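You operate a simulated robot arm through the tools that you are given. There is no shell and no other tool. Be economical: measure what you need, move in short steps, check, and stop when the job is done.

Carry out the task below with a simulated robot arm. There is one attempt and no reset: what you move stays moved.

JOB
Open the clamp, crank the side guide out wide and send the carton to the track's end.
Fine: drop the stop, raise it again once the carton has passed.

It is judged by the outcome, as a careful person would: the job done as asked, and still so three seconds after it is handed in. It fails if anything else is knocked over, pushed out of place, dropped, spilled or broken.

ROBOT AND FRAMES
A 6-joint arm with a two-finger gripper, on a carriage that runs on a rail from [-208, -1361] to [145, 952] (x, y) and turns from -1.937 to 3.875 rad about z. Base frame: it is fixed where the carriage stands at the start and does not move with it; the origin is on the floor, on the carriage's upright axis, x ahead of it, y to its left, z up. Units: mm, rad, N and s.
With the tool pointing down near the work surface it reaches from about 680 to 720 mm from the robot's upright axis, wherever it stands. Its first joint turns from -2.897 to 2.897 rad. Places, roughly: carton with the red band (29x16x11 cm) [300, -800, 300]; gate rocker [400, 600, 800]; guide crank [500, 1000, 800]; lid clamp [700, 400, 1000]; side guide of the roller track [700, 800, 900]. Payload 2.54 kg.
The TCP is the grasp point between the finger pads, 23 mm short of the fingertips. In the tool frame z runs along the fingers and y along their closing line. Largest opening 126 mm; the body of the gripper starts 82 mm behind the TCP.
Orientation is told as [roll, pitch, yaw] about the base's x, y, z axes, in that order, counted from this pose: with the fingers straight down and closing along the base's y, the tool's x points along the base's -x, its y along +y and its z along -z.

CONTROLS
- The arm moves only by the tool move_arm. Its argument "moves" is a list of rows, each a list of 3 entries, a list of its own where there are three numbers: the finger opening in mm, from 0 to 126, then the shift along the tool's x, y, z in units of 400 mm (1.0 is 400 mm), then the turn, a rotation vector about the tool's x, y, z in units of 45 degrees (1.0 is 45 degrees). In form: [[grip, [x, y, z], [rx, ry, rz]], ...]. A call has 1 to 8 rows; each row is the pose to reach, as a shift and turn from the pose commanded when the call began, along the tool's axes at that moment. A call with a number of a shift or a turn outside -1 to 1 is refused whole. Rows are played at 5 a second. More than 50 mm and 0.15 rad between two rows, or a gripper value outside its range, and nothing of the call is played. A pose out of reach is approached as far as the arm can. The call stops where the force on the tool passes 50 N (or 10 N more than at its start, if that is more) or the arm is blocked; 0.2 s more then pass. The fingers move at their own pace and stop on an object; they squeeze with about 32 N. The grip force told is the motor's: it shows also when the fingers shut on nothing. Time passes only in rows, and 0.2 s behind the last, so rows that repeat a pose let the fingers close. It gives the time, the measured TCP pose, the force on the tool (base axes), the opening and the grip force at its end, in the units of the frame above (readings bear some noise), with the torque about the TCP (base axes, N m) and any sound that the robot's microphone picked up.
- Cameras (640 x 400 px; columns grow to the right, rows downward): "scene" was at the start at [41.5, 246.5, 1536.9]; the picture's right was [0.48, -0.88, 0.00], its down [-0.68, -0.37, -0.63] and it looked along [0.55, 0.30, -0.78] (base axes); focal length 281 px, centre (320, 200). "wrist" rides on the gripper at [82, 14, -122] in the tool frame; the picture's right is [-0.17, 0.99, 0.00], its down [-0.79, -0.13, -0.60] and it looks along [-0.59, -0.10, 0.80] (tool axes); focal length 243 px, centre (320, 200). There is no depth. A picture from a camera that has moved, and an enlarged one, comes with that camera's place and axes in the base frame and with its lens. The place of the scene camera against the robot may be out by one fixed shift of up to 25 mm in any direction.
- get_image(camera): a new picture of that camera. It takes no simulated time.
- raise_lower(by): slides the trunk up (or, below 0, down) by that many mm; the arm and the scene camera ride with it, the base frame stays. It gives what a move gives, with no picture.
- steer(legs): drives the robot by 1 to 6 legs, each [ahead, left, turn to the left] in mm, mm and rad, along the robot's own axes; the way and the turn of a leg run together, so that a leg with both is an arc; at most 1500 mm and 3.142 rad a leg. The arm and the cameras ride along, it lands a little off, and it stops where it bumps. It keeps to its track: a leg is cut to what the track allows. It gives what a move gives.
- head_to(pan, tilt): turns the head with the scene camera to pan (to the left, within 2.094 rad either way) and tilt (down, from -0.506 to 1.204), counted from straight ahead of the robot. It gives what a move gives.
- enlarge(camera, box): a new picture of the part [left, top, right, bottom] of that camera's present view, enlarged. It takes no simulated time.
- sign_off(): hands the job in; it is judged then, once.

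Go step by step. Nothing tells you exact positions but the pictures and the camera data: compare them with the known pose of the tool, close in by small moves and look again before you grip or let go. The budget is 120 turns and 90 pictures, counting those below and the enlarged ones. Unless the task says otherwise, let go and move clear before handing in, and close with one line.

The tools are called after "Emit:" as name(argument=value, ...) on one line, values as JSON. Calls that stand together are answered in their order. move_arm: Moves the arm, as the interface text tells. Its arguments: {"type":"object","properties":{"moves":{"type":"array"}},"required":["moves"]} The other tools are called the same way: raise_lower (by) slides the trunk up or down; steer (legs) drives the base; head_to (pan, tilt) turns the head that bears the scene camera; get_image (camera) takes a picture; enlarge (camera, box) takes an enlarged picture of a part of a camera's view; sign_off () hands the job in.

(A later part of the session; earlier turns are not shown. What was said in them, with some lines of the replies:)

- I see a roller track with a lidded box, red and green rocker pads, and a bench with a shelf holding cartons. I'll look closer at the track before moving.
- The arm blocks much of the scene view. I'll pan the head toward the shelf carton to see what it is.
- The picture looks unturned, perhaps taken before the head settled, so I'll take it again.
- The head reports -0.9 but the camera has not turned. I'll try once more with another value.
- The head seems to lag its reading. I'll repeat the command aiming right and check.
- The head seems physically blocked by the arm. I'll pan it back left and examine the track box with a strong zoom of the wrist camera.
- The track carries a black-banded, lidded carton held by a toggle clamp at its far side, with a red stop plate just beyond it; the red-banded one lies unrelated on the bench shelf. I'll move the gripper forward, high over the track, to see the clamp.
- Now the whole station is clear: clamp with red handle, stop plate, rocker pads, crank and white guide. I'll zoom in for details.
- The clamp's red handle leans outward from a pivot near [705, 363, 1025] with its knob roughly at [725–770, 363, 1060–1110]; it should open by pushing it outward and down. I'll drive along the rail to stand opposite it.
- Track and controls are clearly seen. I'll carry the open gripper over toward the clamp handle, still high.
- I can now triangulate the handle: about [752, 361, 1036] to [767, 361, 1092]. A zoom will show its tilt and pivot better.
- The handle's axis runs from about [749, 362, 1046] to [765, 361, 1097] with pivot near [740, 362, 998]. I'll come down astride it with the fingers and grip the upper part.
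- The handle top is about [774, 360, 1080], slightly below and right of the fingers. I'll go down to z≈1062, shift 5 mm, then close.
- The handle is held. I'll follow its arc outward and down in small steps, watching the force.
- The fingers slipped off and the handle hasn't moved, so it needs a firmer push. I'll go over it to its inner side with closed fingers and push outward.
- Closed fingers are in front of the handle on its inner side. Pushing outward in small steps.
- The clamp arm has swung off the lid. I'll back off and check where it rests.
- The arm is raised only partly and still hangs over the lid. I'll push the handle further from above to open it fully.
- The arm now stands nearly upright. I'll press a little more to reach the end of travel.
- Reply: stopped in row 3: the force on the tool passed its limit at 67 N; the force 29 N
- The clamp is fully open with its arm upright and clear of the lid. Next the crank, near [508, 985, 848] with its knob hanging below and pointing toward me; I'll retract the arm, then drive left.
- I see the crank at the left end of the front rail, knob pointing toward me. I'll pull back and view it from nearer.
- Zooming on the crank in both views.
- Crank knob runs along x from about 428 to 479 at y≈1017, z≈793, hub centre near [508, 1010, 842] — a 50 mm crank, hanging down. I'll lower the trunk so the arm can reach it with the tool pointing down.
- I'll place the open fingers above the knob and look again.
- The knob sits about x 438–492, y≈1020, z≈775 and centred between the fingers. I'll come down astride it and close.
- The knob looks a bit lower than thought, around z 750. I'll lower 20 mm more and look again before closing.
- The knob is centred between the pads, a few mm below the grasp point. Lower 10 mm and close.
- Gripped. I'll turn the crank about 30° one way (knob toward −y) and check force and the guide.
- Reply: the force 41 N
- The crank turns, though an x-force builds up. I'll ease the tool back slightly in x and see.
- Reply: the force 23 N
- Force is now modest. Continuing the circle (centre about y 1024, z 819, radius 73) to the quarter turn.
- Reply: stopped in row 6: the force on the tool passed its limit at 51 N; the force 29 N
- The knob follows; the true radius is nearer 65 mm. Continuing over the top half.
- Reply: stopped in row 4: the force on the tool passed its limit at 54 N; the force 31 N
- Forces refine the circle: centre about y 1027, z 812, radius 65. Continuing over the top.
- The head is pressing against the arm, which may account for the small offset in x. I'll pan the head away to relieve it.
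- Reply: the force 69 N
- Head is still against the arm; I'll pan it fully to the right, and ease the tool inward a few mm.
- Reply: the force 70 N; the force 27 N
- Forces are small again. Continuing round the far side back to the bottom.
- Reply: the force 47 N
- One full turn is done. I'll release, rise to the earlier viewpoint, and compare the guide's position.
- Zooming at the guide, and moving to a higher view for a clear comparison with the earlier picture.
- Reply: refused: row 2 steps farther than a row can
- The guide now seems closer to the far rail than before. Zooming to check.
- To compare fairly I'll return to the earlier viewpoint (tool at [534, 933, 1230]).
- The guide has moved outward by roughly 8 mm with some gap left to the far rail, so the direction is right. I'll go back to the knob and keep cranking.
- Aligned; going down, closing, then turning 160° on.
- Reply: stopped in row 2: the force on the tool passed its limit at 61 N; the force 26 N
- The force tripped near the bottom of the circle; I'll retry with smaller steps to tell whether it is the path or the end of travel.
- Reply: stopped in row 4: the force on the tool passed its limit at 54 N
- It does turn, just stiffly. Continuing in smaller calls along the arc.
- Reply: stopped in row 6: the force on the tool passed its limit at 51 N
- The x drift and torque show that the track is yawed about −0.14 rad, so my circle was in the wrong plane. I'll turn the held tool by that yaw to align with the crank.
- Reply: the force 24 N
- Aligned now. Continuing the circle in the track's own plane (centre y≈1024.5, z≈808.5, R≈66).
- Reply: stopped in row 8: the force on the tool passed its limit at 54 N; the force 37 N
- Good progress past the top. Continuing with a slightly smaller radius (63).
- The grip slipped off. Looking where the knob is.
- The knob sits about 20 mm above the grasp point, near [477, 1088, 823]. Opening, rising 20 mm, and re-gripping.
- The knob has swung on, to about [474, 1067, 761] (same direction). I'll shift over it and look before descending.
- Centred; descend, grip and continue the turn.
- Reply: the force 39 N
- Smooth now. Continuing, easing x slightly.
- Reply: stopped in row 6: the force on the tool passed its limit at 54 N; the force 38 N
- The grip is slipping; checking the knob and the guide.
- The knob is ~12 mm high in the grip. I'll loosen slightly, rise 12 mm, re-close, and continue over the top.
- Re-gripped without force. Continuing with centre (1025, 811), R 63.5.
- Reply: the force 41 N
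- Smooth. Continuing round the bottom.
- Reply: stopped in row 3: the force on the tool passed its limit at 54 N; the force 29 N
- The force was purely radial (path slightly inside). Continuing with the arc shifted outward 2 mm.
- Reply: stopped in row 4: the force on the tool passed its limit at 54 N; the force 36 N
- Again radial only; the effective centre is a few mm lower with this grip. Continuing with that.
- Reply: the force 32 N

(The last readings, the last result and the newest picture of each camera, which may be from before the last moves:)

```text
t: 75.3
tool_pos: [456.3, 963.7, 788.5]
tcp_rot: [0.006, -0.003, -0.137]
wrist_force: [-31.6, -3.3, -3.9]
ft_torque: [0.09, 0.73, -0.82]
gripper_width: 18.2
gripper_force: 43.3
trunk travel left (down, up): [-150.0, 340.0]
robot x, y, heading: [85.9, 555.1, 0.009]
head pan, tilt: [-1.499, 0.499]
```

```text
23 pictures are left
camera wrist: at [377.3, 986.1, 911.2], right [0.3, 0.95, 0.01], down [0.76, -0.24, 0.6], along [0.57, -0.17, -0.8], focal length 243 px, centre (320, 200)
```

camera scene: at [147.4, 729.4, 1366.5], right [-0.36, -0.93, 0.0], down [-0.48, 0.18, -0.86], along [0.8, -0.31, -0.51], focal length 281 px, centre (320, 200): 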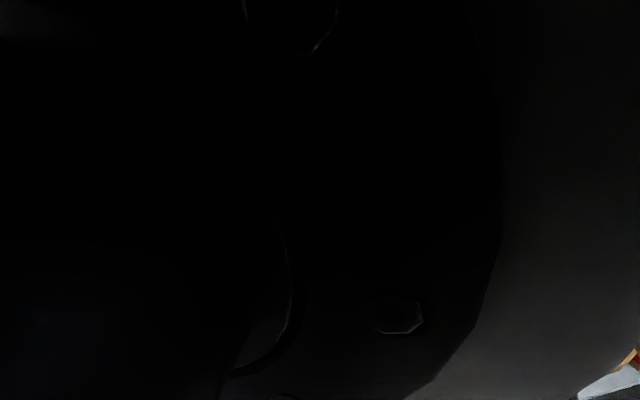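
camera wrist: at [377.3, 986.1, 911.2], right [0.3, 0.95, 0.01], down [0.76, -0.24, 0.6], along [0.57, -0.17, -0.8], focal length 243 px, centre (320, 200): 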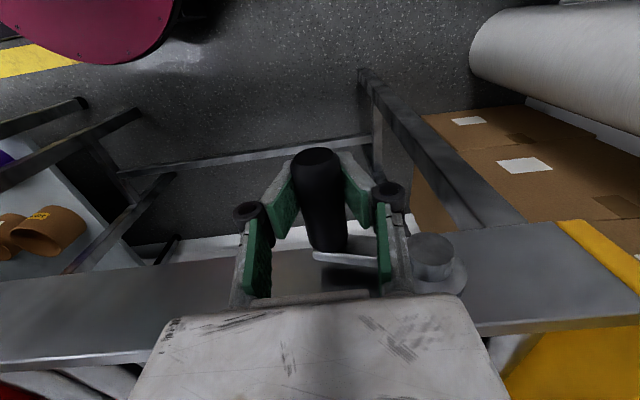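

About 3.2 turns in total. I'll release and lift to check the guide's position.

Emit:
move_arm(moves=[[60, [0.006, 0, 0], [0, 0, 0]], [60, [0.006, 0, 0], [0, 0, 0]], [60, [0.006, 0, -0.11], [0, 0, 0]], [60, [0.006, 0, -0.22], [0, 0, 0]], [60, [0.006, 0, -0.33], [0, 0, 0]], [60, [0.006, 0, -0.44], [0, 0, 0]], [60, [-0.07, -0.03, -0.53], [0, 0, 0]], [60, [-0.16, -0.09, -0.58], [0, 0, 0]]])

Emit:
enlarge(camera="wrist", box=[60, 0, 460, 290])

```text
t: 77.1
tool_pos: [514.5, 917.0, 1020.6]
tcp_rot: [0.01, -0.002, -0.134]
wrist_force: [0.2, 0.3, -0.2]
ft_torque: [-0.05, -0.05, 0.0]
gripper_width: 60.0
gripper_force: 0.1
trunk travel left (down, up): [-150.0, 340.0]
robot x, y, heading: [84.8, 554.3, -0.001]
head pan, tilt: [-1.499, 0.499]
```

```text
1.38 times, centred on (260, 145) of wrist
camera zoom: at [435.2, 940.4, 1142.6], right [0.3, 0.95, 0.01], down [0.76, -0.24, 0.6], along [0.57, -0.17, -0.8], focal length 335 px, centre (403, 276)
```

zoom: 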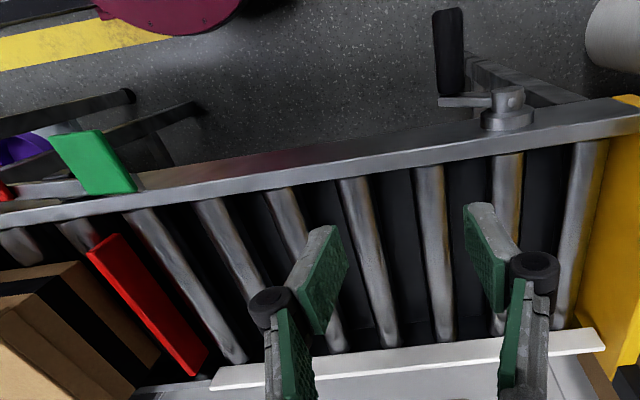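

The guide has moved farther out. I'll raise the arm to compare from above.

Emit:
move_arm(moves=[[60, [0, 0, -0.12], [0, 0, 0]], [60, [0, 0, -0.24], [0, 0, 0]], [60, [0, 0, -0.36], [0, 0, 0]], [60, [-0.05, -0.05, -0.45], [0, 0, 0]], [60, [-0.1, -0.1, -0.5], [0, 0, 0]]])

Emit:
enlarge(camera="wrist", box=[40, 20, 460, 290])

```text
t: 78.3
tool_pos: [548.0, 870.7, 1220.2]
tcp_rot: [0.008, -0.002, -0.136]
wrist_force: [0.5, 0.9, 0.4]
ft_torque: [-0.03, -0.03, -0.02]
gripper_width: 60.0
gripper_force: 0.0
trunk travel left (down, up): [-150.0, 340.0]
robot x, y, heading: [83.8, 553.9, -0.002]
head pan, tilt: [-1.499, 0.499]
```

```text
1.48 times, centred on (250, 155) of wrist
camera zoom: at [468.6, 893.8, 1341.9], right [0.3, 0.95, 0.01], down [0.76, -0.24, 0.6], along [0.57, -0.17, -0.8], focal length 359 px, centre (424, 267)
```

zoom: 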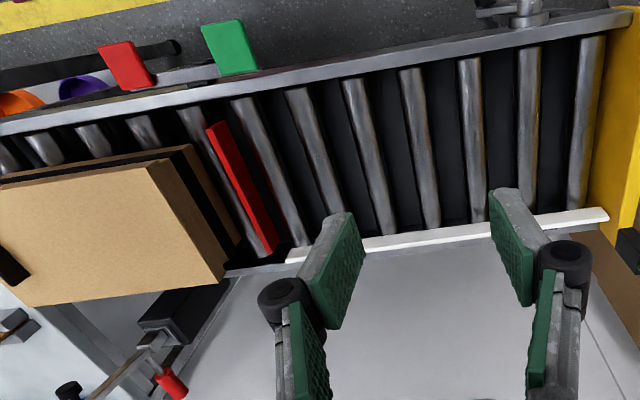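

The guide is well out but possibly still short of its limit; I'd rather crank on to its stop. Going back over the knob, which now sits at the −y side (about [457, 962, 811]).

Emit:
move_arm(moves=[[60, [0.0855, 0.065, 0.05], [0, 0, 0]], [60, [0.171, 0.13, 0.1], [0, 0, 0]], [60, [0.2565, 0.194, 0.15], [0, 0, 0]], [60, [0.2565, 0.194, 0.27], [0, 0, 0]], [60, [0.2565, 0.194, 0.39], [0, 0, 0]], [60, [0.2565, 0.194, 0.51], [0, 0, 0]], [60, [0.2565, 0.194, 0.63], [0, 0, 0]], [60, [0.2565, 0.194, 0.75], [0, 0, 0]]])

Emit:
move_arm(moves=[[60, [0, 0, 0.1], [0, 0, 0]], [60, [0, 0, 0.16], [0, 0, 0]]])

Emit:
get_image(camera="wrist")

```text
t: 80.1
tool_pos: [454.9, 956.9, 921.5]
tcp_rot: [0.008, -0.002, -0.137]
wrist_force: [-0.2, 1.4, -0.2]
ft_torque: [0.03, -0.03, 0.0]
gripper_width: 60.0
gripper_force: 0.0
trunk travel left (down, up): [-150.0, 340.0]
robot x, y, heading: [84.7, 554.4, 0.001]
head pan, tilt: [-1.499, 0.499]
```

```text
t: 80.7
tool_pos: [453.8, 953.2, 859.7]
tcp_rot: [0.009, -0.001, -0.141]
wrist_force: [-0.9, -0.7, 0.7]
ft_torque: [-0.02, -0.02, 0.03]
gripper_width: 60.0
gripper_force: 0.1
trunk travel left (down, up): [-150.0, 340.0]
robot x, y, heading: [82.4, 555.9, 0.004]
head pan, tilt: [-1.499, 0.499]
```

```text
20 pictures are left
camera wrist: at [373.8, 975.4, 981.1], right [0.3, 0.95, 0.01], down [0.76, -0.25, 0.6], along [0.57, -0.17, -0.8], focal length 243 px, centre (320, 200)
```

wrist: 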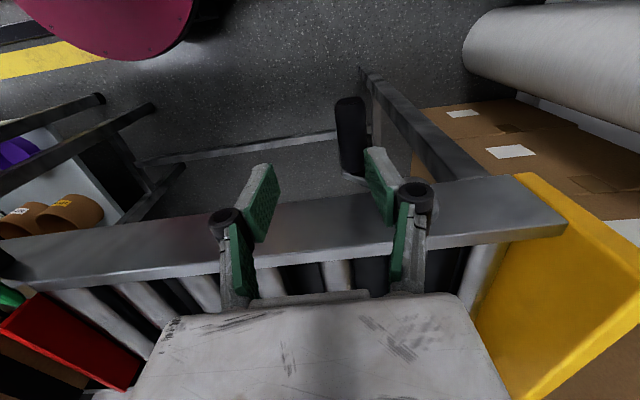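

The knob is actually at about [461, 978, 768]. I'll shift, descend, grip and turn on.

Emit:
move_arm(moves=[[60, [-0.007, 0.0615, 0], [0, 0, 0]], [60, [-0.007, 0.0615, 0.12], [0, 0, 0]], [60, [-0.007, 0.0615, 0.229], [0, 0, 0]], [10, [-0.007, 0.0615, 0.229], [0, 0, 0]], [10, [-0.007, 0.0615, 0.229], [0, 0, 0]], [10, [-0.007, 0.0615, 0.229], [0, 0, 0]]])

Emit:
move_arm(moves=[[10, [0, -0.0295, -0.047], [0, 0, 0]], [10, [0, -0.041, -0.101], [0, 0, 0]], [10, [0, -0.033, -0.155], [0, 0, 0]], [10, [0, -0.007, -0.204], [0, 0, 0]], [10, [0, 0.034, -0.241], [0, 0, 0]], [10, [0, 0.086, -0.2615], [0, 0, 0]], [10, [0, 0.1415, -0.2635], [0, 0, 0]], [10, [0, 0.1945, -0.2465], [0, 0, 0]]])

```text
t: 82.1
tool_pos: [465.2, 987.6, 765.5]
tcp_rot: [0.009, -0.001, -0.134]
wrist_force: [-7.7, 2.1, -0.5]
ft_torque: [0.03, 0.13, -0.71]
gripper_width: 25.0
gripper_force: 45.0
trunk travel left (down, up): [-150.0, 340.0]
robot x, y, heading: [84.4, 555.5, 0.008]
head pan, tilt: [-1.499, 0.499]
```

```text
t: 82.5
tool_pos: [462.0, 971.4, 783.0]
tcp_rot: [0.001, 0.002, -0.14]
wrist_force: [-8.0, -6.9, -6.9]
ft_torque: [-0.11, -0.05, -0.69]
gripper_width: 24.8
gripper_force: 45.3
trunk travel left (down, up): [-150.0, 340.0]
robot x, y, heading: [82.5, 553.8, 0.005]
head pan, tilt: [-1.499, 0.499]
stopped in row 2: the force on the tool passed its limit at 64 N (the readings are from after the stop); the commanded pose is now the measured one
```

Tripped early; retrying from the actual point to see if this is path error or the crank's end stop.

Emit:
move_arm(moves=[[10, [0, -0.0175, -0.0375], [0, 0, 0]], [10, [0, -0.0245, -0.0785], [0, 0, 0]], [10, [0, -0.0205, -0.12], [0, 0, 0]], [10, [0, -0.006, -0.1585], [0, 0, 0]], [10, [0, 0.0185, -0.192], [0, 0, 0]], [10, [0, 0.051, -0.219], [0, 0, 0]], [10, [0, 0.089, -0.236], [0, 0, 0]], [10, [0, 0.13, -0.243], [0, 0, 0]]])

```text
t: 84.3
tool_pos: [471.0, 1021.1, 880.0]
tcp_rot: [-0.001, 0.002, -0.142]
wrist_force: [-8.9, 1.3, -11.6]
ft_torque: [-0.07, -0.74, -0.8]
gripper_width: 22.8
gripper_force: 44.9
trunk travel left (down, up): [-150.0, 340.0]
robot x, y, heading: [85.0, 557.1, 0.003]
head pan, tilt: [-1.499, 0.499]
```

Smooth again, so not the end stop. Continuing, with a quick loosen-and-regrip midway to shed strain.

Emit:
move_arm(moves=[[10, [0, 0.0415, 0.004], [0, 0, 0]], [10, [0, 0.081, 0.0185], [0, 0, 0]], [10, [0, 0.115, 0.043], [0, 0, 0]], [10, [0, 0.1415, 0.075], [0, 0, 0]], [10, [0, 0.159, 0.112], [0, 0, 0]], [10, [0, 0.166, 0.153], [0, 0, 0]], [10, [0, 0.162, 0.1945], [0, 0, 0]], [10, [0, 0.147, 0.233], [0, 0, 0]]])

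Emit:
move_arm(moves=[[32, [0, 0, 0], [0, 0, 0]], [10, [0, 0, 0], [0, 0, 0]], [10, [0, 0, 0], [0, 0, 0]]])

Emit:
move_arm(moves=[[10, [0, -0.0245, 0.034], [0, 0, 0]], [10, [0, -0.057, 0.06], [0, 0, 0]], [10, [0, -0.0945, 0.077], [0, 0, 0]], [10, [0, -0.136, 0.084], [0, 0, 0]], [10, [0, -0.178, 0.08], [0, 0, 0]], [10, [0, -0.217, 0.066], [0, 0, 0]], [10, [0, -0.251, 0.0415], [0, 0, 0]], [10, [0, -0.278, 0.0095], [0, 0, 0]]])

```text
t: 86.1
tool_pos: [481.0, 1081.6, 785.7]
tcp_rot: [0.001, 0.001, -0.14]
wrist_force: [25.2, 8.1, -6.7]
ft_torque: [-0.04, -0.85, -0.58]
gripper_width: 22.7
gripper_force: 44.7
trunk travel left (down, up): [-150.0, 340.0]
robot x, y, heading: [84.0, 554.0, 0.004]
head pan, tilt: [-1.499, 0.499]
```

```text
t: 86.9
tool_pos: [476.9, 1080.9, 787.3]
tcp_rot: [0.001, 0.003, -0.137]
wrist_force: [-9.0, -1.5, 0.2]
ft_torque: [0.07, 0.56, -0.59]
gripper_width: 24.4
gripper_force: 44.8
trunk travel left (down, up): [-150.0, 340.0]
robot x, y, heading: [86.8, 550.5, 0.004]
head pan, tilt: [-1.499, 0.499]
```

```text
t: 88.4
tool_pos: [463.5, 993.5, 761.4]
tcp_rot: [0.001, 0.004, -0.137]
wrist_force: [-7.5, -3.1, -8.2]
ft_torque: [-0.06, 0.13, -0.7]
gripper_width: 24.4
gripper_force: 44.9
trunk travel left (down, up): [-150.0, 340.0]
robot x, y, heading: [81.6, 552.3, -0.0]
head pan, tilt: [-1.499, 0.499]
stopped in row 7: the force on the tool passed its limit at 51 N (the readings are from after the stop); the commanded pose is now the measured one
```

Going well (about 4.1 turns). Re-grip and continue.

Emit:
move_arm(moves=[[32, [0, 0, 0], [0, 0, 0]], [10, [0, 0, 0], [0, 0, 0]], [10, [0, 0, 0], [0, 0, 0]]])

Emit:
move_arm(moves=[[10, [0, -0.02, -0.014], [0, 0, 0]], [10, [0, -0.039, -0.031], [0, 0, 0]], [10, [0, -0.066, -0.073], [0, 0, 0]], [10, [0, -0.0795, -0.121], [0, 0, 0]], [10, [0, -0.077, -0.1705], [0, 0, 0]], [10, [0, -0.059, -0.217], [0, 0, 0]], [10, [0, -0.027, -0.2555], [0, 0, 0]], [10, [0, 0.015, -0.2825], [0, 0, 0]]])

```text
t: 89.2
tool_pos: [464.8, 992.9, 761.1]
tcp_rot: [-0.003, 0.002, -0.139]
wrist_force: [2.0, 3.2, 5.5]
ft_torque: [0.02, -0.05, -0.64]
gripper_width: 24.4
gripper_force: 44.5
trunk travel left (down, up): [-150.0, 340.0]
robot x, y, heading: [84.9, 556.0, 0.006]
head pan, tilt: [-1.499, 0.499]
```

```text
t: 91.0
tool_pos: [465.6, 1000.2, 875.5]
tcp_rot: [0.001, 0.002, -0.14]
wrist_force: [-9.9, 2.9, -3.8]
ft_torque: [-0.17, -1.0, -0.67]
gripper_width: 22.9
gripper_force: 45.3
trunk travel left (down, up): [-150.0, 340.0]
robot x, y, heading: [82.6, 553.6, 0.006]
head pan, tilt: [-1.499, 0.499]
```

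Continuing another two-thirds turn.

Emit:
move_arm(moves=[[10, [0, 0.0485, -0.013], [0, 0, 0]], [10, [0, 0.093, -0.011], [0, 0, 0]], [10, [0, 0.1355, 0.002], [0, 0, 0]], [10, [0, 0.1725, 0.027], [0, 0, 0]], [10, [0, 0.201, 0.061], [0, 0, 0]], [10, [0, 0.219, 0.101], [0, 0, 0]], [10, [0, 0.2255, 0.145], [0, 0, 0]], [10, [0, 0.219, 0.189], [0, 0, 0]]])

Emit:
move_arm(moves=[[32, [0, 0, 0], [0, 0, 0]], [10, [0, 0, 0], [0, 0, 0]], [10, [0, 0, 0], [0, 0, 0]]])

Emit:
move_arm(moves=[[10, [0, -0.021, 0.045], [0, 0, 0]], [10, [0, -0.051, 0.078], [0, 0, 0]], [10, [0, -0.089, 0.101], [0, 0, 0]], [10, [0, -0.132, 0.1135], [0, 0, 0]], [10, [0, -0.176, 0.1135], [0, 0, 0]], [10, [0, -0.219, 0.101], [0, 0, 0]]])

```text
t: 92.8
tool_pos: [481.2, 1086.5, 798.0]
tcp_rot: [0.001, 0.002, -0.14]
wrist_force: [31.2, 6.0, -2.6]
ft_torque: [-0.04, -0.8, -0.7]
gripper_width: 22.5
gripper_force: 44.7
trunk travel left (down, up): [-150.0, 340.0]
robot x, y, heading: [82.2, 551.8, 0.007]
head pan, tilt: [-1.499, 0.499]
```

```text
t: 93.6
tool_pos: [474.1, 1087.1, 799.8]
tcp_rot: [-0.002, 0.003, -0.138]
wrist_force: [-14.6, -1.3, -0.2]
ft_torque: [0.05, 0.68, -0.7]
gripper_width: 24.8
gripper_force: 45.0
trunk travel left (down, up): [-150.0, 340.0]
robot x, y, heading: [85.0, 551.1, 0.009]
head pan, tilt: [-1.499, 0.499]
```

```text
t: 95.0
tool_pos: [464.4, 999.6, 757.3]
tcp_rot: [-0.002, 0.002, -0.136]
wrist_force: [-39.4, 0.3, -13.4]
ft_torque: [0.01, 0.52, -0.56]
gripper_width: 24.5
gripper_force: 44.5
trunk travel left (down, up): [-150.0, 340.0]
robot x, y, heading: [81.7, 553.7, 0.002]
head pan, tilt: [-1.499, 0.499]
```

Five turns done without a stop. I'll release and check the guide from the same viewpoint as before.

Emit:
move_arm(moves=[[60, [0.008, 0, 0], [0, 0, 0]], [60, [0.008, 0, 0], [0, 0, 0]], [60, [0.008, 0, -0.12], [0, 0, 0]], [60, [0.008, 0, -0.24], [0, 0, 0]], [60, [0.008, 0, -0.36], [0, 0, 0]], [60, [0.008, 0, -0.48], [0, 0, 0]]])

Emit:
move_arm(moves=[[60, [-0.036, -0.041, -0.097], [0, 0, 0]], [60, [-0.072, -0.082, -0.194], [0, 0, 0]], [60, [-0.108, -0.123, -0.291], [0, 0, 0]], [60, [-0.144, -0.164, -0.388], [0, 0, 0]], [60, [-0.18, -0.205, -0.485], [0, 0, 0]], [60, [-0.216, -0.246, -0.582], [0, 0, 0]], [60, [-0.26, -0.288, -0.68], [0, 0, 0]]])

Emit:
enlarge(camera="wrist", box=[40, 20, 460, 290])

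```text
t: 96.4
tool_pos: [462.6, 998.6, 953.2]
tcp_rot: [-0.002, 0.001, -0.136]
wrist_force: [0.7, 0.3, -0.1]
ft_torque: [-0.01, 0.01, 0.02]
gripper_width: 60.2
gripper_force: 0.1
trunk travel left (down, up): [-150.0, 340.0]
robot x, y, heading: [87.5, 551.9, 0.006]
head pan, tilt: [-1.499, 0.499]
```

```text
t: 98.0
tool_pos: [550.5, 869.7, 1222.8]
tcp_rot: [-0.002, 0.001, -0.138]
wrist_force: [0.4, -0.1, -0.1]
ft_torque: [-0.02, -0.03, 0.0]
gripper_width: 59.9
gripper_force: 0.0
trunk travel left (down, up): [-150.0, 340.0]
robot x, y, heading: [81.7, 553.2, -0.001]
head pan, tilt: [-1.499, 0.499]
```

```text
1.48 times, centred on (250, 155) of wrist
camera zoom: at [472.3, 893.0, 1346.0], right [0.3, 0.95, 0.0], down [0.77, -0.24, 0.6], along [0.57, -0.18, -0.8], focal length 359 px, centre (424, 267)
```

zoom: 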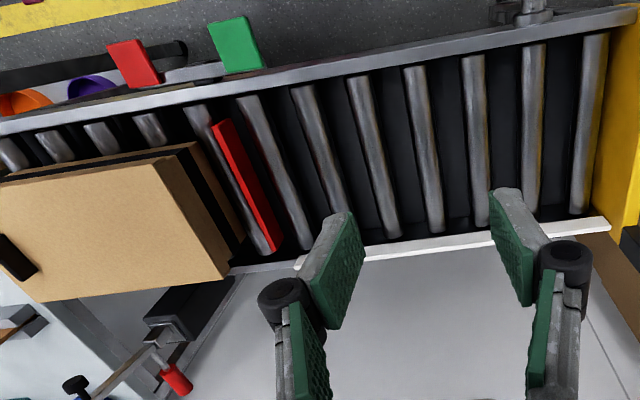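

The guide now lies right along the far rail, well clear of the carton's path. Next the stop: I'll drive right so that the rocker (pads near [421, 525] red and [443, 663] green) and the carton are in reach, and look at the rocker.

Emit:
steer(legs=[[-38, -250, 0]])

Emit:
move_arm(moves=[[60, [0.1, 0.0, 0.05], [0, 0, 0]], [60, [0.2, 0.0, 0.1], [0, 0, 0]], [60, [0.3, 0.0, 0.15], [0, 0, 0]], [60, [0.4, 0.0, 0.2], [0, 0, 0]], [20, [0.45, 0, 0.3], [0, 0, 0]], [0, [0.45, 0, 0.4], [0, 0, 0]]])

Emit:
get_image(camera="wrist")

```text
t: 99.8
tool_pos: [513.4, 620.0, 1223.3]
tcp_rot: [-0.004, 0.003, -0.138]
wrist_force: [0.3, 0.6, -0.5]
ft_torque: [-0.03, 0.0, -0.01]
gripper_width: 59.8
gripper_force: 0.1
trunk travel left (down, up): [-150.0, 340.0]
robot x, y, heading: [45.3, 301.0, 0.01]
head pan, tilt: [-1.499, 0.499]
```

```text
t: 101.2
tool_pos: [332.1, 645.1, 1062.3]
tcp_rot: [-0.003, 0.002, -0.135]
wrist_force: [0.2, 0.8, 1.1]
ft_torque: [0.01, -0.01, 0.0]
gripper_width: 0.0
gripper_force: 26.5
trunk travel left (down, up): [-150.0, 340.0]
robot x, y, heading: [46.8, 300.7, 0.003]
head pan, tilt: [-1.499, 0.499]
```

```text
18 pictures are left
camera wrist: at [253.9, 668.8, 1184.8], right [0.3, 0.95, 0.0], down [0.77, -0.24, 0.6], along [0.57, -0.18, -0.8], focal length 243 px, centre (320, 200)
```

wrist: 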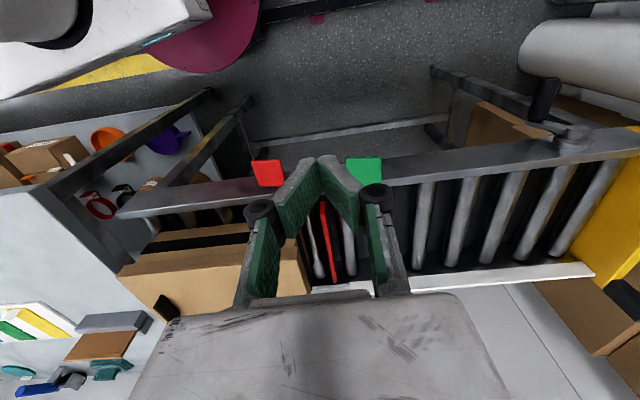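

Zooming on the rocker to see which pad is up.

Emit:
enlarge(camera="wrist", box=[230, 130, 410, 230])

```text
3.56 times, centred on (320, 180) of wrist
camera zoom: at [253.9, 668.8, 1184.8], right [0.3, 0.95, 0.0], down [0.77, -0.24, 0.6], along [0.57, -0.18, -0.8], focal length 863 px, centre (320, 271)
```

zoom: 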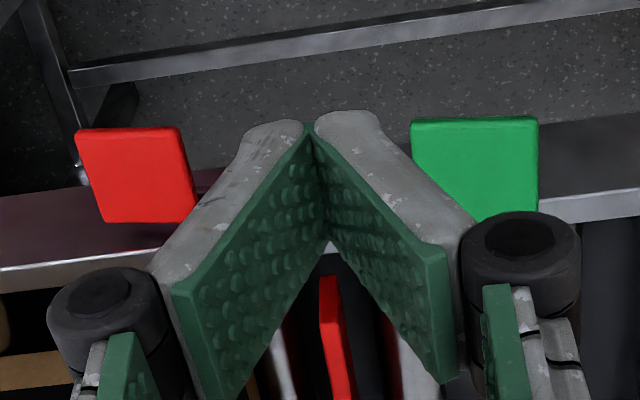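

Green pad is up (~[445, 677, 865]), red is down (~[421, 529, 838]); pressing green should drop the stop. I'll press it with closed fingertips.

Emit:
move_arm(moves=[[0, [-0.09, 0.04, 0], [0, 0, 0]], [0, [-0.18, 0.08, 0], [0, 0, 0]], [0, [-0.264, 0.117, 0], [0, 0, 0]], [0, [-0.264, 0.117, 0.12], [0, 0, 0]], [0, [-0.264, 0.117, 0.24], [0, 0, 0]], [0, [-0.264, 0.117, 0.36], [0, 0, 0]], [0, [-0.264, 0.117, 0.405], [0, 0, 0]]])

Emit:
get_image(camera="wrist")

```text
t: 102.8
tool_pos: [446.1, 676.3, 898.9]
tcp_rot: [-0.002, 0.003, -0.138]
wrist_force: [0.1, 0.4, 0.9]
ft_torque: [0.02, -0.01, 0.0]
gripper_width: 0.3
gripper_force: 27.8
trunk travel left (down, up): [-150.0, 340.0]
robot x, y, heading: [44.3, 304.0, 0.006]
head pan, tilt: [-1.499, 0.499]
```

```text
16 pictures are left
camera wrist: at [367.9, 700.6, 1022.5], right [0.3, 0.95, 0.0], down [0.77, -0.24, 0.6], along [0.57, -0.18, -0.8], focal length 243 px, centre (320, 200)
```

wrist: 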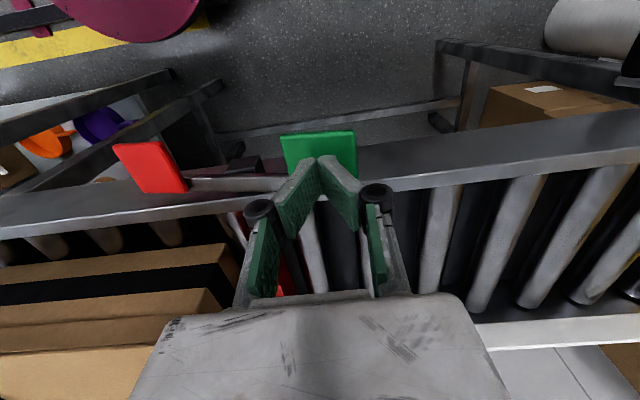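

Fingertips are over the green pad. Pressing down.

Emit:
move_arm(moves=[[0, [0.01, 0, 0.03], [0, 0, 0]], [0, [0.01, 0, 0.06], [0, 0, 0]], [0, [0.01, 0, 0.09], [0, 0, 0]], [0, [0.01, 0, 0.12], [0, 0, 0]], [0, [0.01, 0, 0.15], [0, 0, 0]]])

Emit:
get_image(camera="wrist")

```text
t: 103.8
tool_pos: [442.5, 677.6, 859.3]
tcp_rot: [0.002, 0.0, -0.137]
wrist_force: [-2.2, 5.1, 40.9]
ft_torque: [-0.16, 0.18, -0.04]
gripper_width: 0.0
gripper_force: 28.0
trunk travel left (down, up): [-150.0, 340.0]
robot x, y, heading: [46.2, 306.0, 0.006]
head pan, tilt: [-1.499, 0.499]
stopped in row 4: the force on the tool passed its limit at 73 N (the readings are from after the stop); the commanded pose is now the measured one
```

```text
15 pictures are left
camera wrist: at [362.8, 701.4, 982.4], right [0.3, 0.95, 0.0], down [0.77, -0.24, 0.6], along [0.57, -0.18, -0.8], focal length 243 px, centre (320, 200)
```

wrist: 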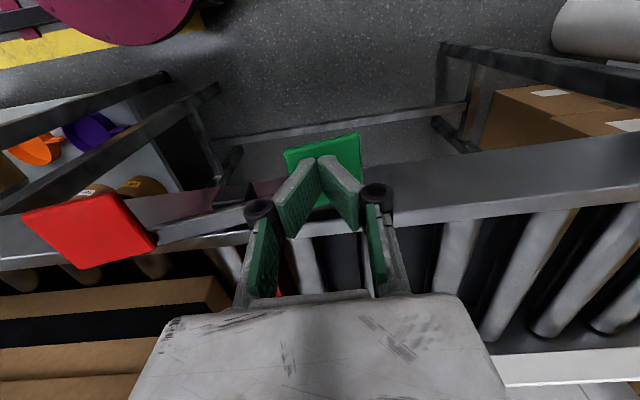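

The rocker has flipped (red pad up now). I'll lift off, travel high over the carton to behind it, tilt the fingertips forward, and look.

Emit:
move_arm(moves=[[0, [0, 0, -0.11], [0, 0, 0]], [0, [0, 0, -0.22], [0, 0, 0]], [0, [0, 0, -0.33], [0, 0, 0]], [0, [0, 0, -0.44], [0, 0, 0]], [0, [0, 0, -0.56], [0, 0, 0]]])

Emit:
get_image(camera="wrist")

Emit:
move_arm(moves=[[0, [-0.04, -0.115, 0], [0, 0, 0]], [0, [-0.08, -0.23, 0], [0, 0, 0]], [0, [-0.12, -0.345, 0], [0, 0, 0]], [0, [-0.16, -0.46, 0], [0, 0, 0]], [0, [-0.2, -0.575, 0], [0, 0, 0]], [0, [-0.24, -0.69, 0], [0, 0, 0]], [0, [-0.28, -0.805, 0], [0, 0, 0]], [0, [-0.32, -0.92, 0], [0, 0, 0]]])

Emit:
move_arm(moves=[[0, [0, -0.07, 0], [-0.1, 0, 0]], [0, [0, -0.14, 0], [-0.2, 0, 0]], [0, [0, -0.21, 0], [-0.3, 0, 0]], [0, [0, -0.27, 0], [-0.38, 0, 0]]])

Emit:
get_image(camera="wrist")

```text
t: 105.0
tool_pos: [443.9, 679.6, 1082.8]
tcp_rot: [-0.002, 0.003, -0.136]
wrist_force: [1.1, 0.0, -0.5]
ft_torque: [-0.01, 0.03, 0.02]
gripper_width: 0.0
gripper_force: 28.9
trunk travel left (down, up): [-150.0, 340.0]
robot x, y, heading: [44.8, 300.8, 0.007]
head pan, tilt: [-1.499, 0.499]
```

```text
14 pictures are left
camera wrist: at [365.1, 703.1, 1204.6], right [0.3, 0.95, 0.0], down [0.77, -0.24, 0.6], along [0.57, -0.18, -0.8], focal length 243 px, centre (320, 200)
```

wrist: 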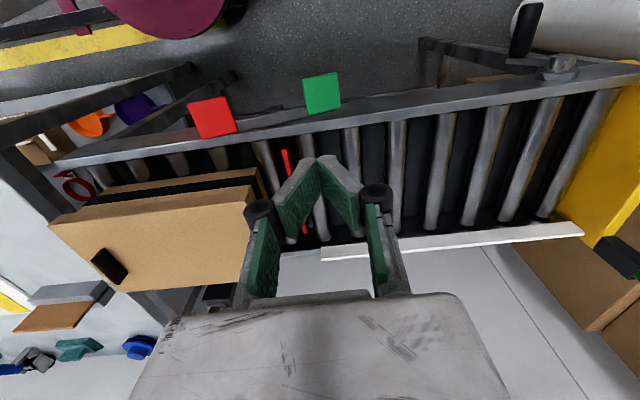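

```text
t: 106.8
tool_pos: [520.2, 297.6, 1081.2]
tcp_rot: [-0.002, 0.002, -0.136]
wrist_force: [-0.4, -0.1, 0.4]
ft_torque: [-0.07, -0.05, -0.01]
gripper_width: 0.1
gripper_force: 28.2
trunk travel left (down, up): [-150.0, 340.0]
robot x, y, heading: [44.6, 304.6, 0.002]
head pan, tilt: [-1.499, 0.499]
```

```text
t: 107.8
tool_pos: [506.6, 191.4, 1082.3]
tcp_rot: [0.299, 0.001, -0.139]
wrist_force: [-0.4, 0.7, 0.6]
ft_torque: [-0.05, 0.0, 0.0]
gripper_width: 0.0
gripper_force: 28.2
trunk travel left (down, up): [-150.0, 340.0]
robot x, y, heading: [47.4, 306.0, 0.003]
head pan, tilt: [-1.499, 0.499]
```

```text
13 pictures are left
camera wrist: at [422.5, 178.8, 1202.5], right [0.29, 0.91, 0.29], down [0.74, -0.41, 0.53], along [0.6, 0.06, -0.8], focal length 243 px, centre (320, 200)
```

wrist: 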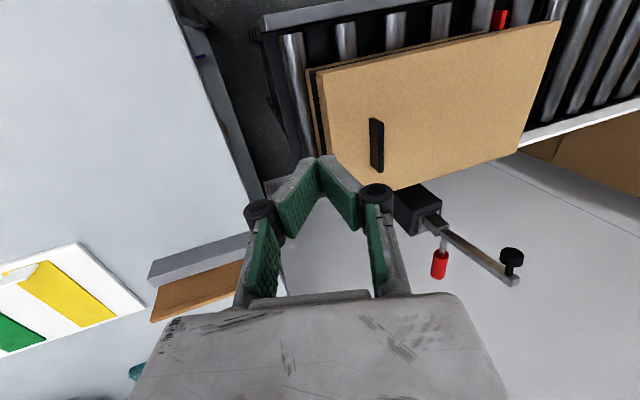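

The stop shows only its thin top edge now, so it is down. Fingertips are ~50 mm behind the carton's rear; I'll descend in the gap between bench and carton.

Emit:
move_arm(moves=[[0, [0, -0.018, 0.11], [0, 0, 0]], [0, [0, -0.036, 0.22], [0, 0, 0]], [0, [0, -0.055, 0.335], [0, 0, 0]], [0, [0, -0.074, 0.453], [0, 0, 0]]])

Emit:
get_image(camera="wrist")

```text
t: 108.8
tool_pos: [506.5, 216.6, 900.0]
tcp_rot: [0.299, -0.001, -0.138]
wrist_force: [-1.1, -0.3, 0.3]
ft_torque: [0.01, -0.05, -0.02]
gripper_width: 0.0
gripper_force: 28.1
trunk travel left (down, up): [-150.0, 340.0]
robot x, y, heading: [49.6, 299.8, 0.007]
head pan, tilt: [-1.499, 0.499]
```

```text
12 pictures are left
camera wrist: at [422.6, 204.7, 1020.4], right [0.29, 0.91, 0.29], down [0.74, -0.41, 0.53], along [0.6, 0.06, -0.8], focal length 243 px, centre (320, 200)
```

wrist: 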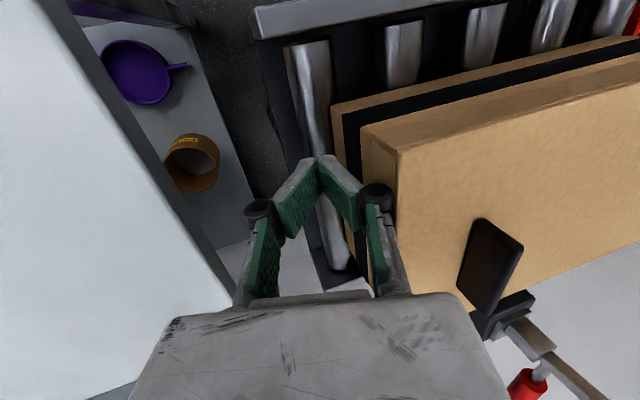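

Tips are just behind the rear face, a bit near-side; I'll shift 12 mm toward its centre and start pushing gently along the track.

Emit:
move_arm(moves=[[0, [-0.03, 0.0, 0.0], [0, 0, 0]], [0, [-0.03, 0.04, 0.012], [0, 0, 0]], [0, [-0.03, 0.08, 0.025], [0, 0, 0]], [0, [-0.03, 0.12, 0.037], [0, 0, 0]], [0, [-0.03, 0.17, 0.0526], [0, 0, 0]], [0, [-0.03, 0.22, 0.068], [0, 0, 0]], [0, [-0.03, 0.27, 0.0835], [0, 0, 0]], [0, [-0.03, 0.32, 0.099], [0, 0, 0]]])

Emit:
get_image(camera="wrist")

```text
t: 110.6
tool_pos: [538.2, 345.2, 899.6]
tcp_rot: [0.299, 0.003, -0.139]
wrist_force: [0.1, 0.0, -0.6]
ft_torque: [0.05, 0.0, -0.01]
gripper_width: 0.1
gripper_force: 28.5
trunk travel left (down, up): [-150.0, 340.0]
robot x, y, heading: [44.8, 301.4, 0.008]
head pan, tilt: [-1.499, 0.499]
```

```text
11 pictures are left
camera wrist: at [454.5, 333.5, 1020.4], right [0.29, 0.91, 0.29], down [0.74, -0.41, 0.53], along [0.6, 0.06, -0.8], focal length 243 px, centre (320, 200)
```

wrist: 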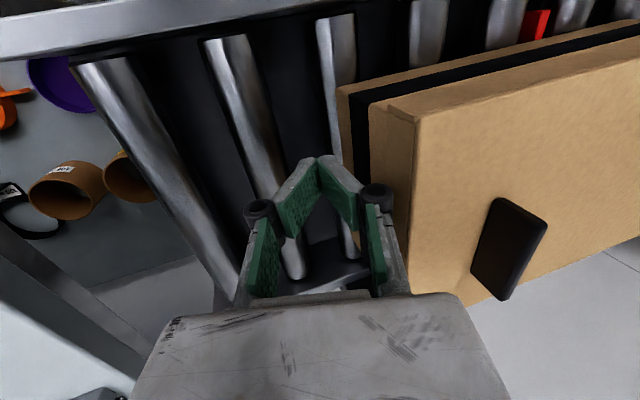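

The carton rolls straight and is already passing over the lowered stop. Continuing to push toward the end plate.

Emit:
move_arm(moves=[[0, [0, 0.065, 0.02], [0, 0, 0]], [0, [0, 0.13, 0.04], [0, 0, 0]], [0, [0, 0.195, 0.06], [0, 0, 0]], [0, [0, 0.26, 0.08], [0, 0, 0]], [0, [0, 0.325, 0.1], [0, 0, 0]], [0, [0, 0.39, 0.12], [0, 0, 0]], [0, [0, 0.455, 0.14], [0, 0, 0]], [0, [0, 0.52, 0.161], [0, 0, 0]]])

Emit:
get_image(camera="wrist")

```text
t: 112.4
tool_pos: [569.1, 562.2, 898.8]
tcp_rot: [0.298, 0.001, -0.138]
wrist_force: [0.7, -0.2, 0.3]
ft_torque: [-0.01, -0.01, -0.01]
gripper_width: 0.0
gripper_force: 27.9
trunk travel left (down, up): [-150.0, 340.0]
robot x, y, heading: [45.0, 303.1, 0.01]
head pan, tilt: [-1.499, 0.499]
```

```text
10 pictures are left
camera wrist: at [484.8, 550.6, 1018.8], right [0.29, 0.91, 0.29], down [0.74, -0.41, 0.53], along [0.6, 0.06, -0.8], focal length 243 px, centre (320, 200)
```

wrist: 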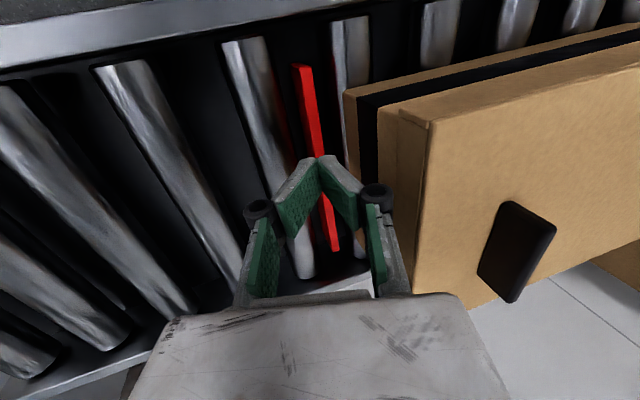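

The carton has passed the stop. Pushing on to the end plate.

Emit:
move_arm(moves=[[0, [0, 0.065, 0.02], [0, 0, 0]], [0, [0, 0.13, 0.04], [0, 0, 0]], [0, [0, 0.195, 0.06], [0, 0, 0]], [0, [0, 0.26, 0.08], [0, 0, 0]], [0, [0, 0.325, 0.1], [0, 0, 0]], [0, [0, 0.39, 0.12], [0, 0, 0]], [0, [0, 0.44, 0.136], [0, 0, 0]], [0, [0, 0.48, 0.1485], [0, 0, 0]]])

Emit:
move_arm(moves=[[0, [0, 0.03, 0.009], [0, 0, 0]], [0, [0, 0.06, 0.018], [0, 0, 0]], [0, [0, 0.09, 0.028], [0, 0, 0]], [0, [0, 0.12, 0.037], [0, 0, 0]]])

Emit:
get_image(camera="wrist")

```text
t: 114.2
tool_pos: [595.7, 760.6, 898.1]
tcp_rot: [0.3, 0.001, -0.138]
wrist_force: [0.5, 0.1, 0.9]
ft_torque: [-0.03, 0.02, 0.01]
gripper_width: 0.1
gripper_force: 28.4
trunk travel left (down, up): [-150.0, 340.0]
robot x, y, heading: [46.8, 301.5, 0.004]
head pan, tilt: [-1.499, 0.499]
```

```text
t: 115.1
tool_pos: [600.8, 791.8, 899.5]
tcp_rot: [0.289, 0.004, -0.142]
wrist_force: [-15.3, -25.8, 1.1]
ft_torque: [0.84, -0.53, 0.31]
gripper_width: 0.0
gripper_force: 28.6
trunk travel left (down, up): [-150.0, 340.0]
robot x, y, heading: [43.2, 300.1, 0.002]
head pan, tilt: [-1.499, 0.499]
stopped in row 4: the force on the tool passed its limit at 64 N (the readings are from after the stop); the commanded pose is now the measured one
```

```text
9 pictures are left
camera wrist: at [517.6, 781.3, 1020.2], right [0.3, 0.91, 0.28], down [0.74, -0.41, 0.53], along [0.6, 0.05, -0.8], focal length 243 px, centre (320, 200)
```

wrist: 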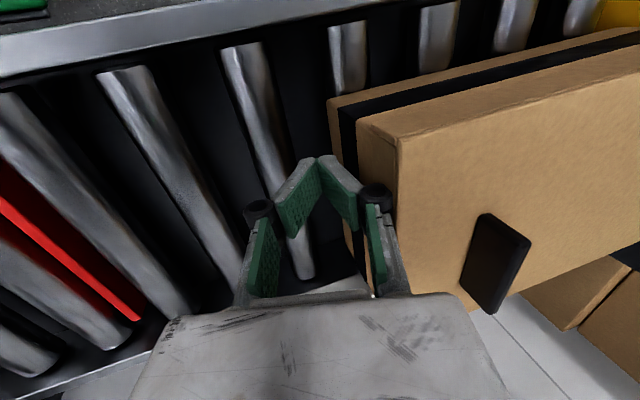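

The carton is against the end plate (push force rose to 64 N there). I'll back off, rise, straighten the tool, and go to the red pad to raise the stop again.

Emit:
move_arm(moves=[[0, [0, -0.08, -0.025], [0, 0, 0]], [0, [0, -0.15, -0.046], [0, 0, 0]], [0, [0, -0.12, -0.153], [0, 0, 0]], [0, [0, -0.087, -0.26], [0, 0, 0]], [0, [0, -0.053, -0.37], [0, 0, 0]], [0, [0, -0.017, -0.48], [0, 0, 0]]])

Emit:
move_arm(moves=[[0, [0, 0, 0], [0.1, 0, 0]], [0, [0, 0, 0], [0.2, 0, 0]], [0, [0, 0, 0], [0.3, 0, 0]], [0, [0, 0, 0], [0.375, 0, 0]]])

Emit:
move_arm(moves=[[0, [0.058, -0.0925, 0], [0, 0, 0]], [0, [0.117, -0.185, 0], [0, 0, 0]], [0, [0.175, -0.2775, 0], [0, 0, 0]], [0, [0.233, -0.37, 0], [0, 0, 0]], [0, [0.292, -0.4625, 0], [0, 0, 0]], [0, [0.35, -0.555, 0], [0, 0, 0]]])

Emit:
get_image(camera="wrist")

```text
t: 116.5
tool_pos: [594.5, 734.6, 1079.1]
tcp_rot: [0.291, 0.003, -0.143]
wrist_force: [0.9, -0.3, -0.3]
ft_torque: [-0.02, 0.04, 0.01]
gripper_width: 0.0
gripper_force: 28.5
trunk travel left (down, up): [-150.0, 340.0]
robot x, y, heading: [43.2, 303.8, 0.004]
head pan, tilt: [-1.499, 0.499]
```

```text
t: 117.5
tool_pos: [593.3, 735.6, 1080.4]
tcp_rot: [-0.006, 0.004, -0.141]
wrist_force: [0.6, -0.1, 0.0]
ft_torque: [0.04, 0.02, -0.01]
gripper_width: 0.0
gripper_force: 28.1
trunk travel left (down, up): [-150.0, 340.0]
robot x, y, heading: [45.1, 303.6, -0.003]
head pan, tilt: [-1.499, 0.499]
```

```text
t: 118.9
tool_pos: [426.2, 534.3, 1081.2]
tcp_rot: [-0.005, 0.003, -0.141]
wrist_force: [1.4, 0.1, -0.5]
ft_torque: [-0.04, 0.09, -0.04]
gripper_width: 0.0
gripper_force: 28.2
trunk travel left (down, up): [-150.0, 340.0]
robot x, y, heading: [45.5, 302.4, 0.004]
head pan, tilt: [-1.499, 0.499]
```

```text
8 pictures are left
camera wrist: at [347.2, 559.2, 1203.3], right [0.3, 0.95, -0.01], down [0.77, -0.24, 0.6], along [0.57, -0.18, -0.8], focal length 243 px, centre (320, 200)
```

wrist: 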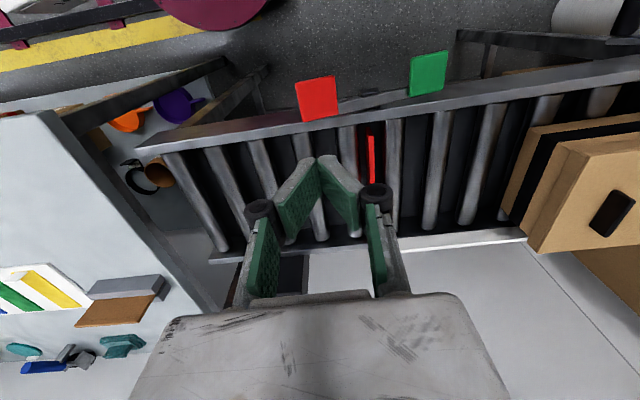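

Red pad (now up) is straight below, about [428, 530, 867]. Descending and pressing it.

Emit:
move_arm(moves=[[0, [0, -0.007, 0.115], [0, 0, 0]], [0, [0, -0.007, 0.23], [0, 0, 0]], [0, [0, -0.007, 0.345], [0, 0, 0]], [0, [0, -0.007, 0.45], [0, 0, 0]]])

Emit:
move_arm(moves=[[0, [0, 0, 0.03], [0, 0, 0]], [0, [0, 0, 0.06], [0, 0, 0]], [0, [0, 0, 0.09], [0, 0, 0]], [0, [0, 0, 0.12], [0, 0, 0]], [0, [0, 0, 0.15], [0, 0, 0]]])

Emit:
move_arm(moves=[[0, [0, 0, -0.11], [0, 0, 0]], [0, [0, 0, -0.22], [0, 0, 0]], [0, [0, 0, -0.33], [0, 0, 0]], [0, [0, 0, -0.44], [0, 0, 0]], [0, [0, 0, -0.55], [0, 0, 0]], [0, [0, 0.1, -0.6], [0, 0, 0]], [0, [0, 0.2, -0.6], [0, 0, 0]], [0, [0, 0.3, -0.6], [0, 0, 0]]])

Emit:
get_image(camera="wrist")

```text
t: 119.9
tool_pos: [423.8, 530.8, 900.8]
tcp_rot: [-0.004, 0.0, -0.141]
wrist_force: [-0.6, -0.3, 0.2]
ft_torque: [0.02, -0.01, -0.02]
gripper_width: 0.0
gripper_force: 28.5
trunk travel left (down, up): [-150.0, 340.0]
robot x, y, heading: [45.1, 298.5, 0.005]
head pan, tilt: [-1.499, 0.499]
```

```text
t: 120.9
tool_pos: [422.0, 531.2, 860.5]
tcp_rot: [-0.003, 0.001, -0.14]
wrist_force: [-6.7, -4.0, 41.5]
ft_torque: [0.22, 0.0, 0.04]
gripper_width: 0.1
gripper_force: 27.7
trunk travel left (down, up): [-150.0, 340.0]
robot x, y, heading: [46.8, 300.4, 0.001]
head pan, tilt: [-1.499, 0.499]
stopped in row 4: the force on the tool passed its limit at 72 N (the readings are from after the stop); the commanded pose is now the measured one
```

```text
t: 122.7
tool_pos: [441.3, 652.5, 1096.6]
tcp_rot: [-0.005, 0.001, -0.139]
wrist_force: [-0.2, -0.3, 0.0]
ft_torque: [0.05, -0.01, 0.04]
gripper_width: 0.1
gripper_force: 27.8
trunk travel left (down, up): [-150.0, 340.0]
robot x, y, heading: [45.8, 302.1, 0.002]
head pan, tilt: [-1.499, 0.499]
```

```text
7 pictures are left
camera wrist: at [364.0, 676.8, 1219.9], right [0.3, 0.95, 0.0], down [0.77, -0.24, 0.6], along [0.57, -0.18, -0.8], focal length 243 px, centre (320, 200)
```

wrist: 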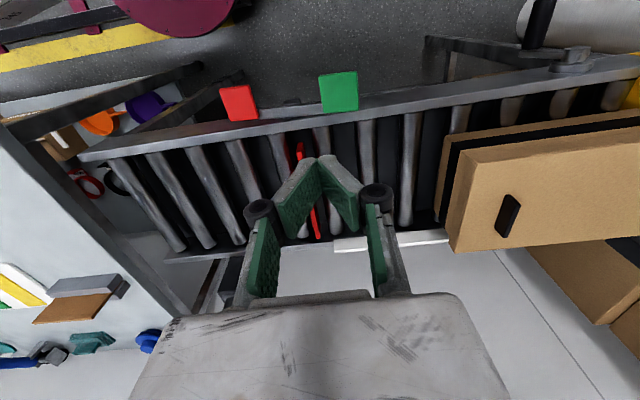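

Red pad is down again, green up. I'll move left a bit to verify the stop, the carton at the end plate and the guide.

Emit:
move_arm(moves=[[0, [-0.03, 0.11, -0.03], [0, 0, 0]], [0, [-0.06, 0.22, -0.06], [0, 0, 0]], [0, [-0.09, 0.33, -0.09], [0, 0, 0]], [0, [-0.12, 0.44, -0.12], [0, 0, 0]]])

Emit:
get_image(camera="wrist")

```text
t: 123.7
tool_pos: [513.1, 817.5, 1144.8]
tcp_rot: [-0.004, 0.003, -0.141]
wrist_force: [-0.2, -0.9, -0.3]
ft_torque: [0.08, -0.06, 0.03]
gripper_width: 0.0
gripper_force: 28.4
trunk travel left (down, up): [-150.0, 340.0]
robot x, y, heading: [44.4, 303.0, 0.006]
head pan, tilt: [-1.499, 0.499]
```

```text
6 pictures are left
camera wrist: at [434.8, 842.7, 1267.9], right [0.3, 0.95, 0.0], down [0.77, -0.24, 0.6], along [0.57, -0.18, -0.8], focal length 243 px, centre (320, 200)
```

wrist: 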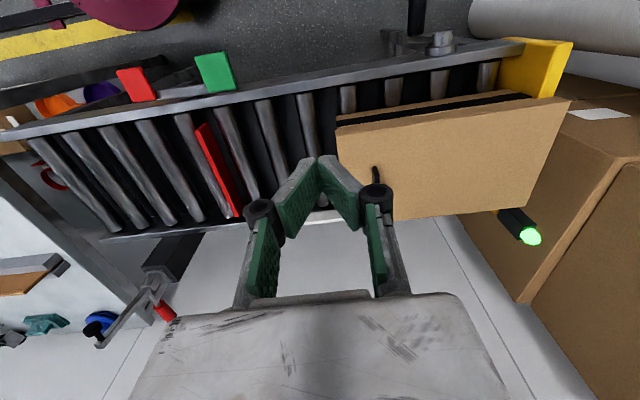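

The end lamp is lit green, the stop stands up again and the carton rests at the plate. One zoom to judge the guide's remaining gap to the far rail.

Emit:
enlarge(camera="wrist", box=[180, 150, 400, 280])

```text
2.91 times, centred on (290, 215) of wrist
camera zoom: at [434.8, 842.7, 1267.9], right [0.3, 0.95, 0.0], down [0.77, -0.24, 0.6], along [0.57, -0.18, -0.8], focal length 706 px, centre (407, 156)
```

zoom: 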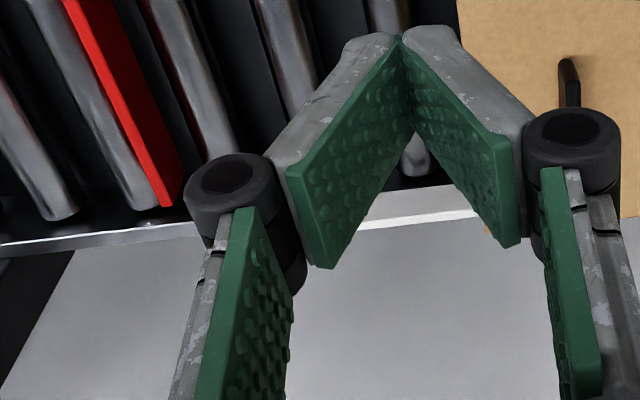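

The guide's face now sits at the inner edge of the far rail. The clamp is open, the stop is up, the carton is at the end plate with the lamp lit, and the gripper is well clear above, so I'm handing in.

Emit:
sign_off()

```text
The job is handed in.
```

I opened the lid clamp, cranked the side guide out to the far rail, dropped the stop and sent the carton to the end plate, where the green lamp lit. I then raised the stop again. I took "the carton" to be the black-banded one already on the track, and left the red-banded one on the shelf. The crank never reached an end stop, so the guide may have a little travel left, but the carton passed it freely.
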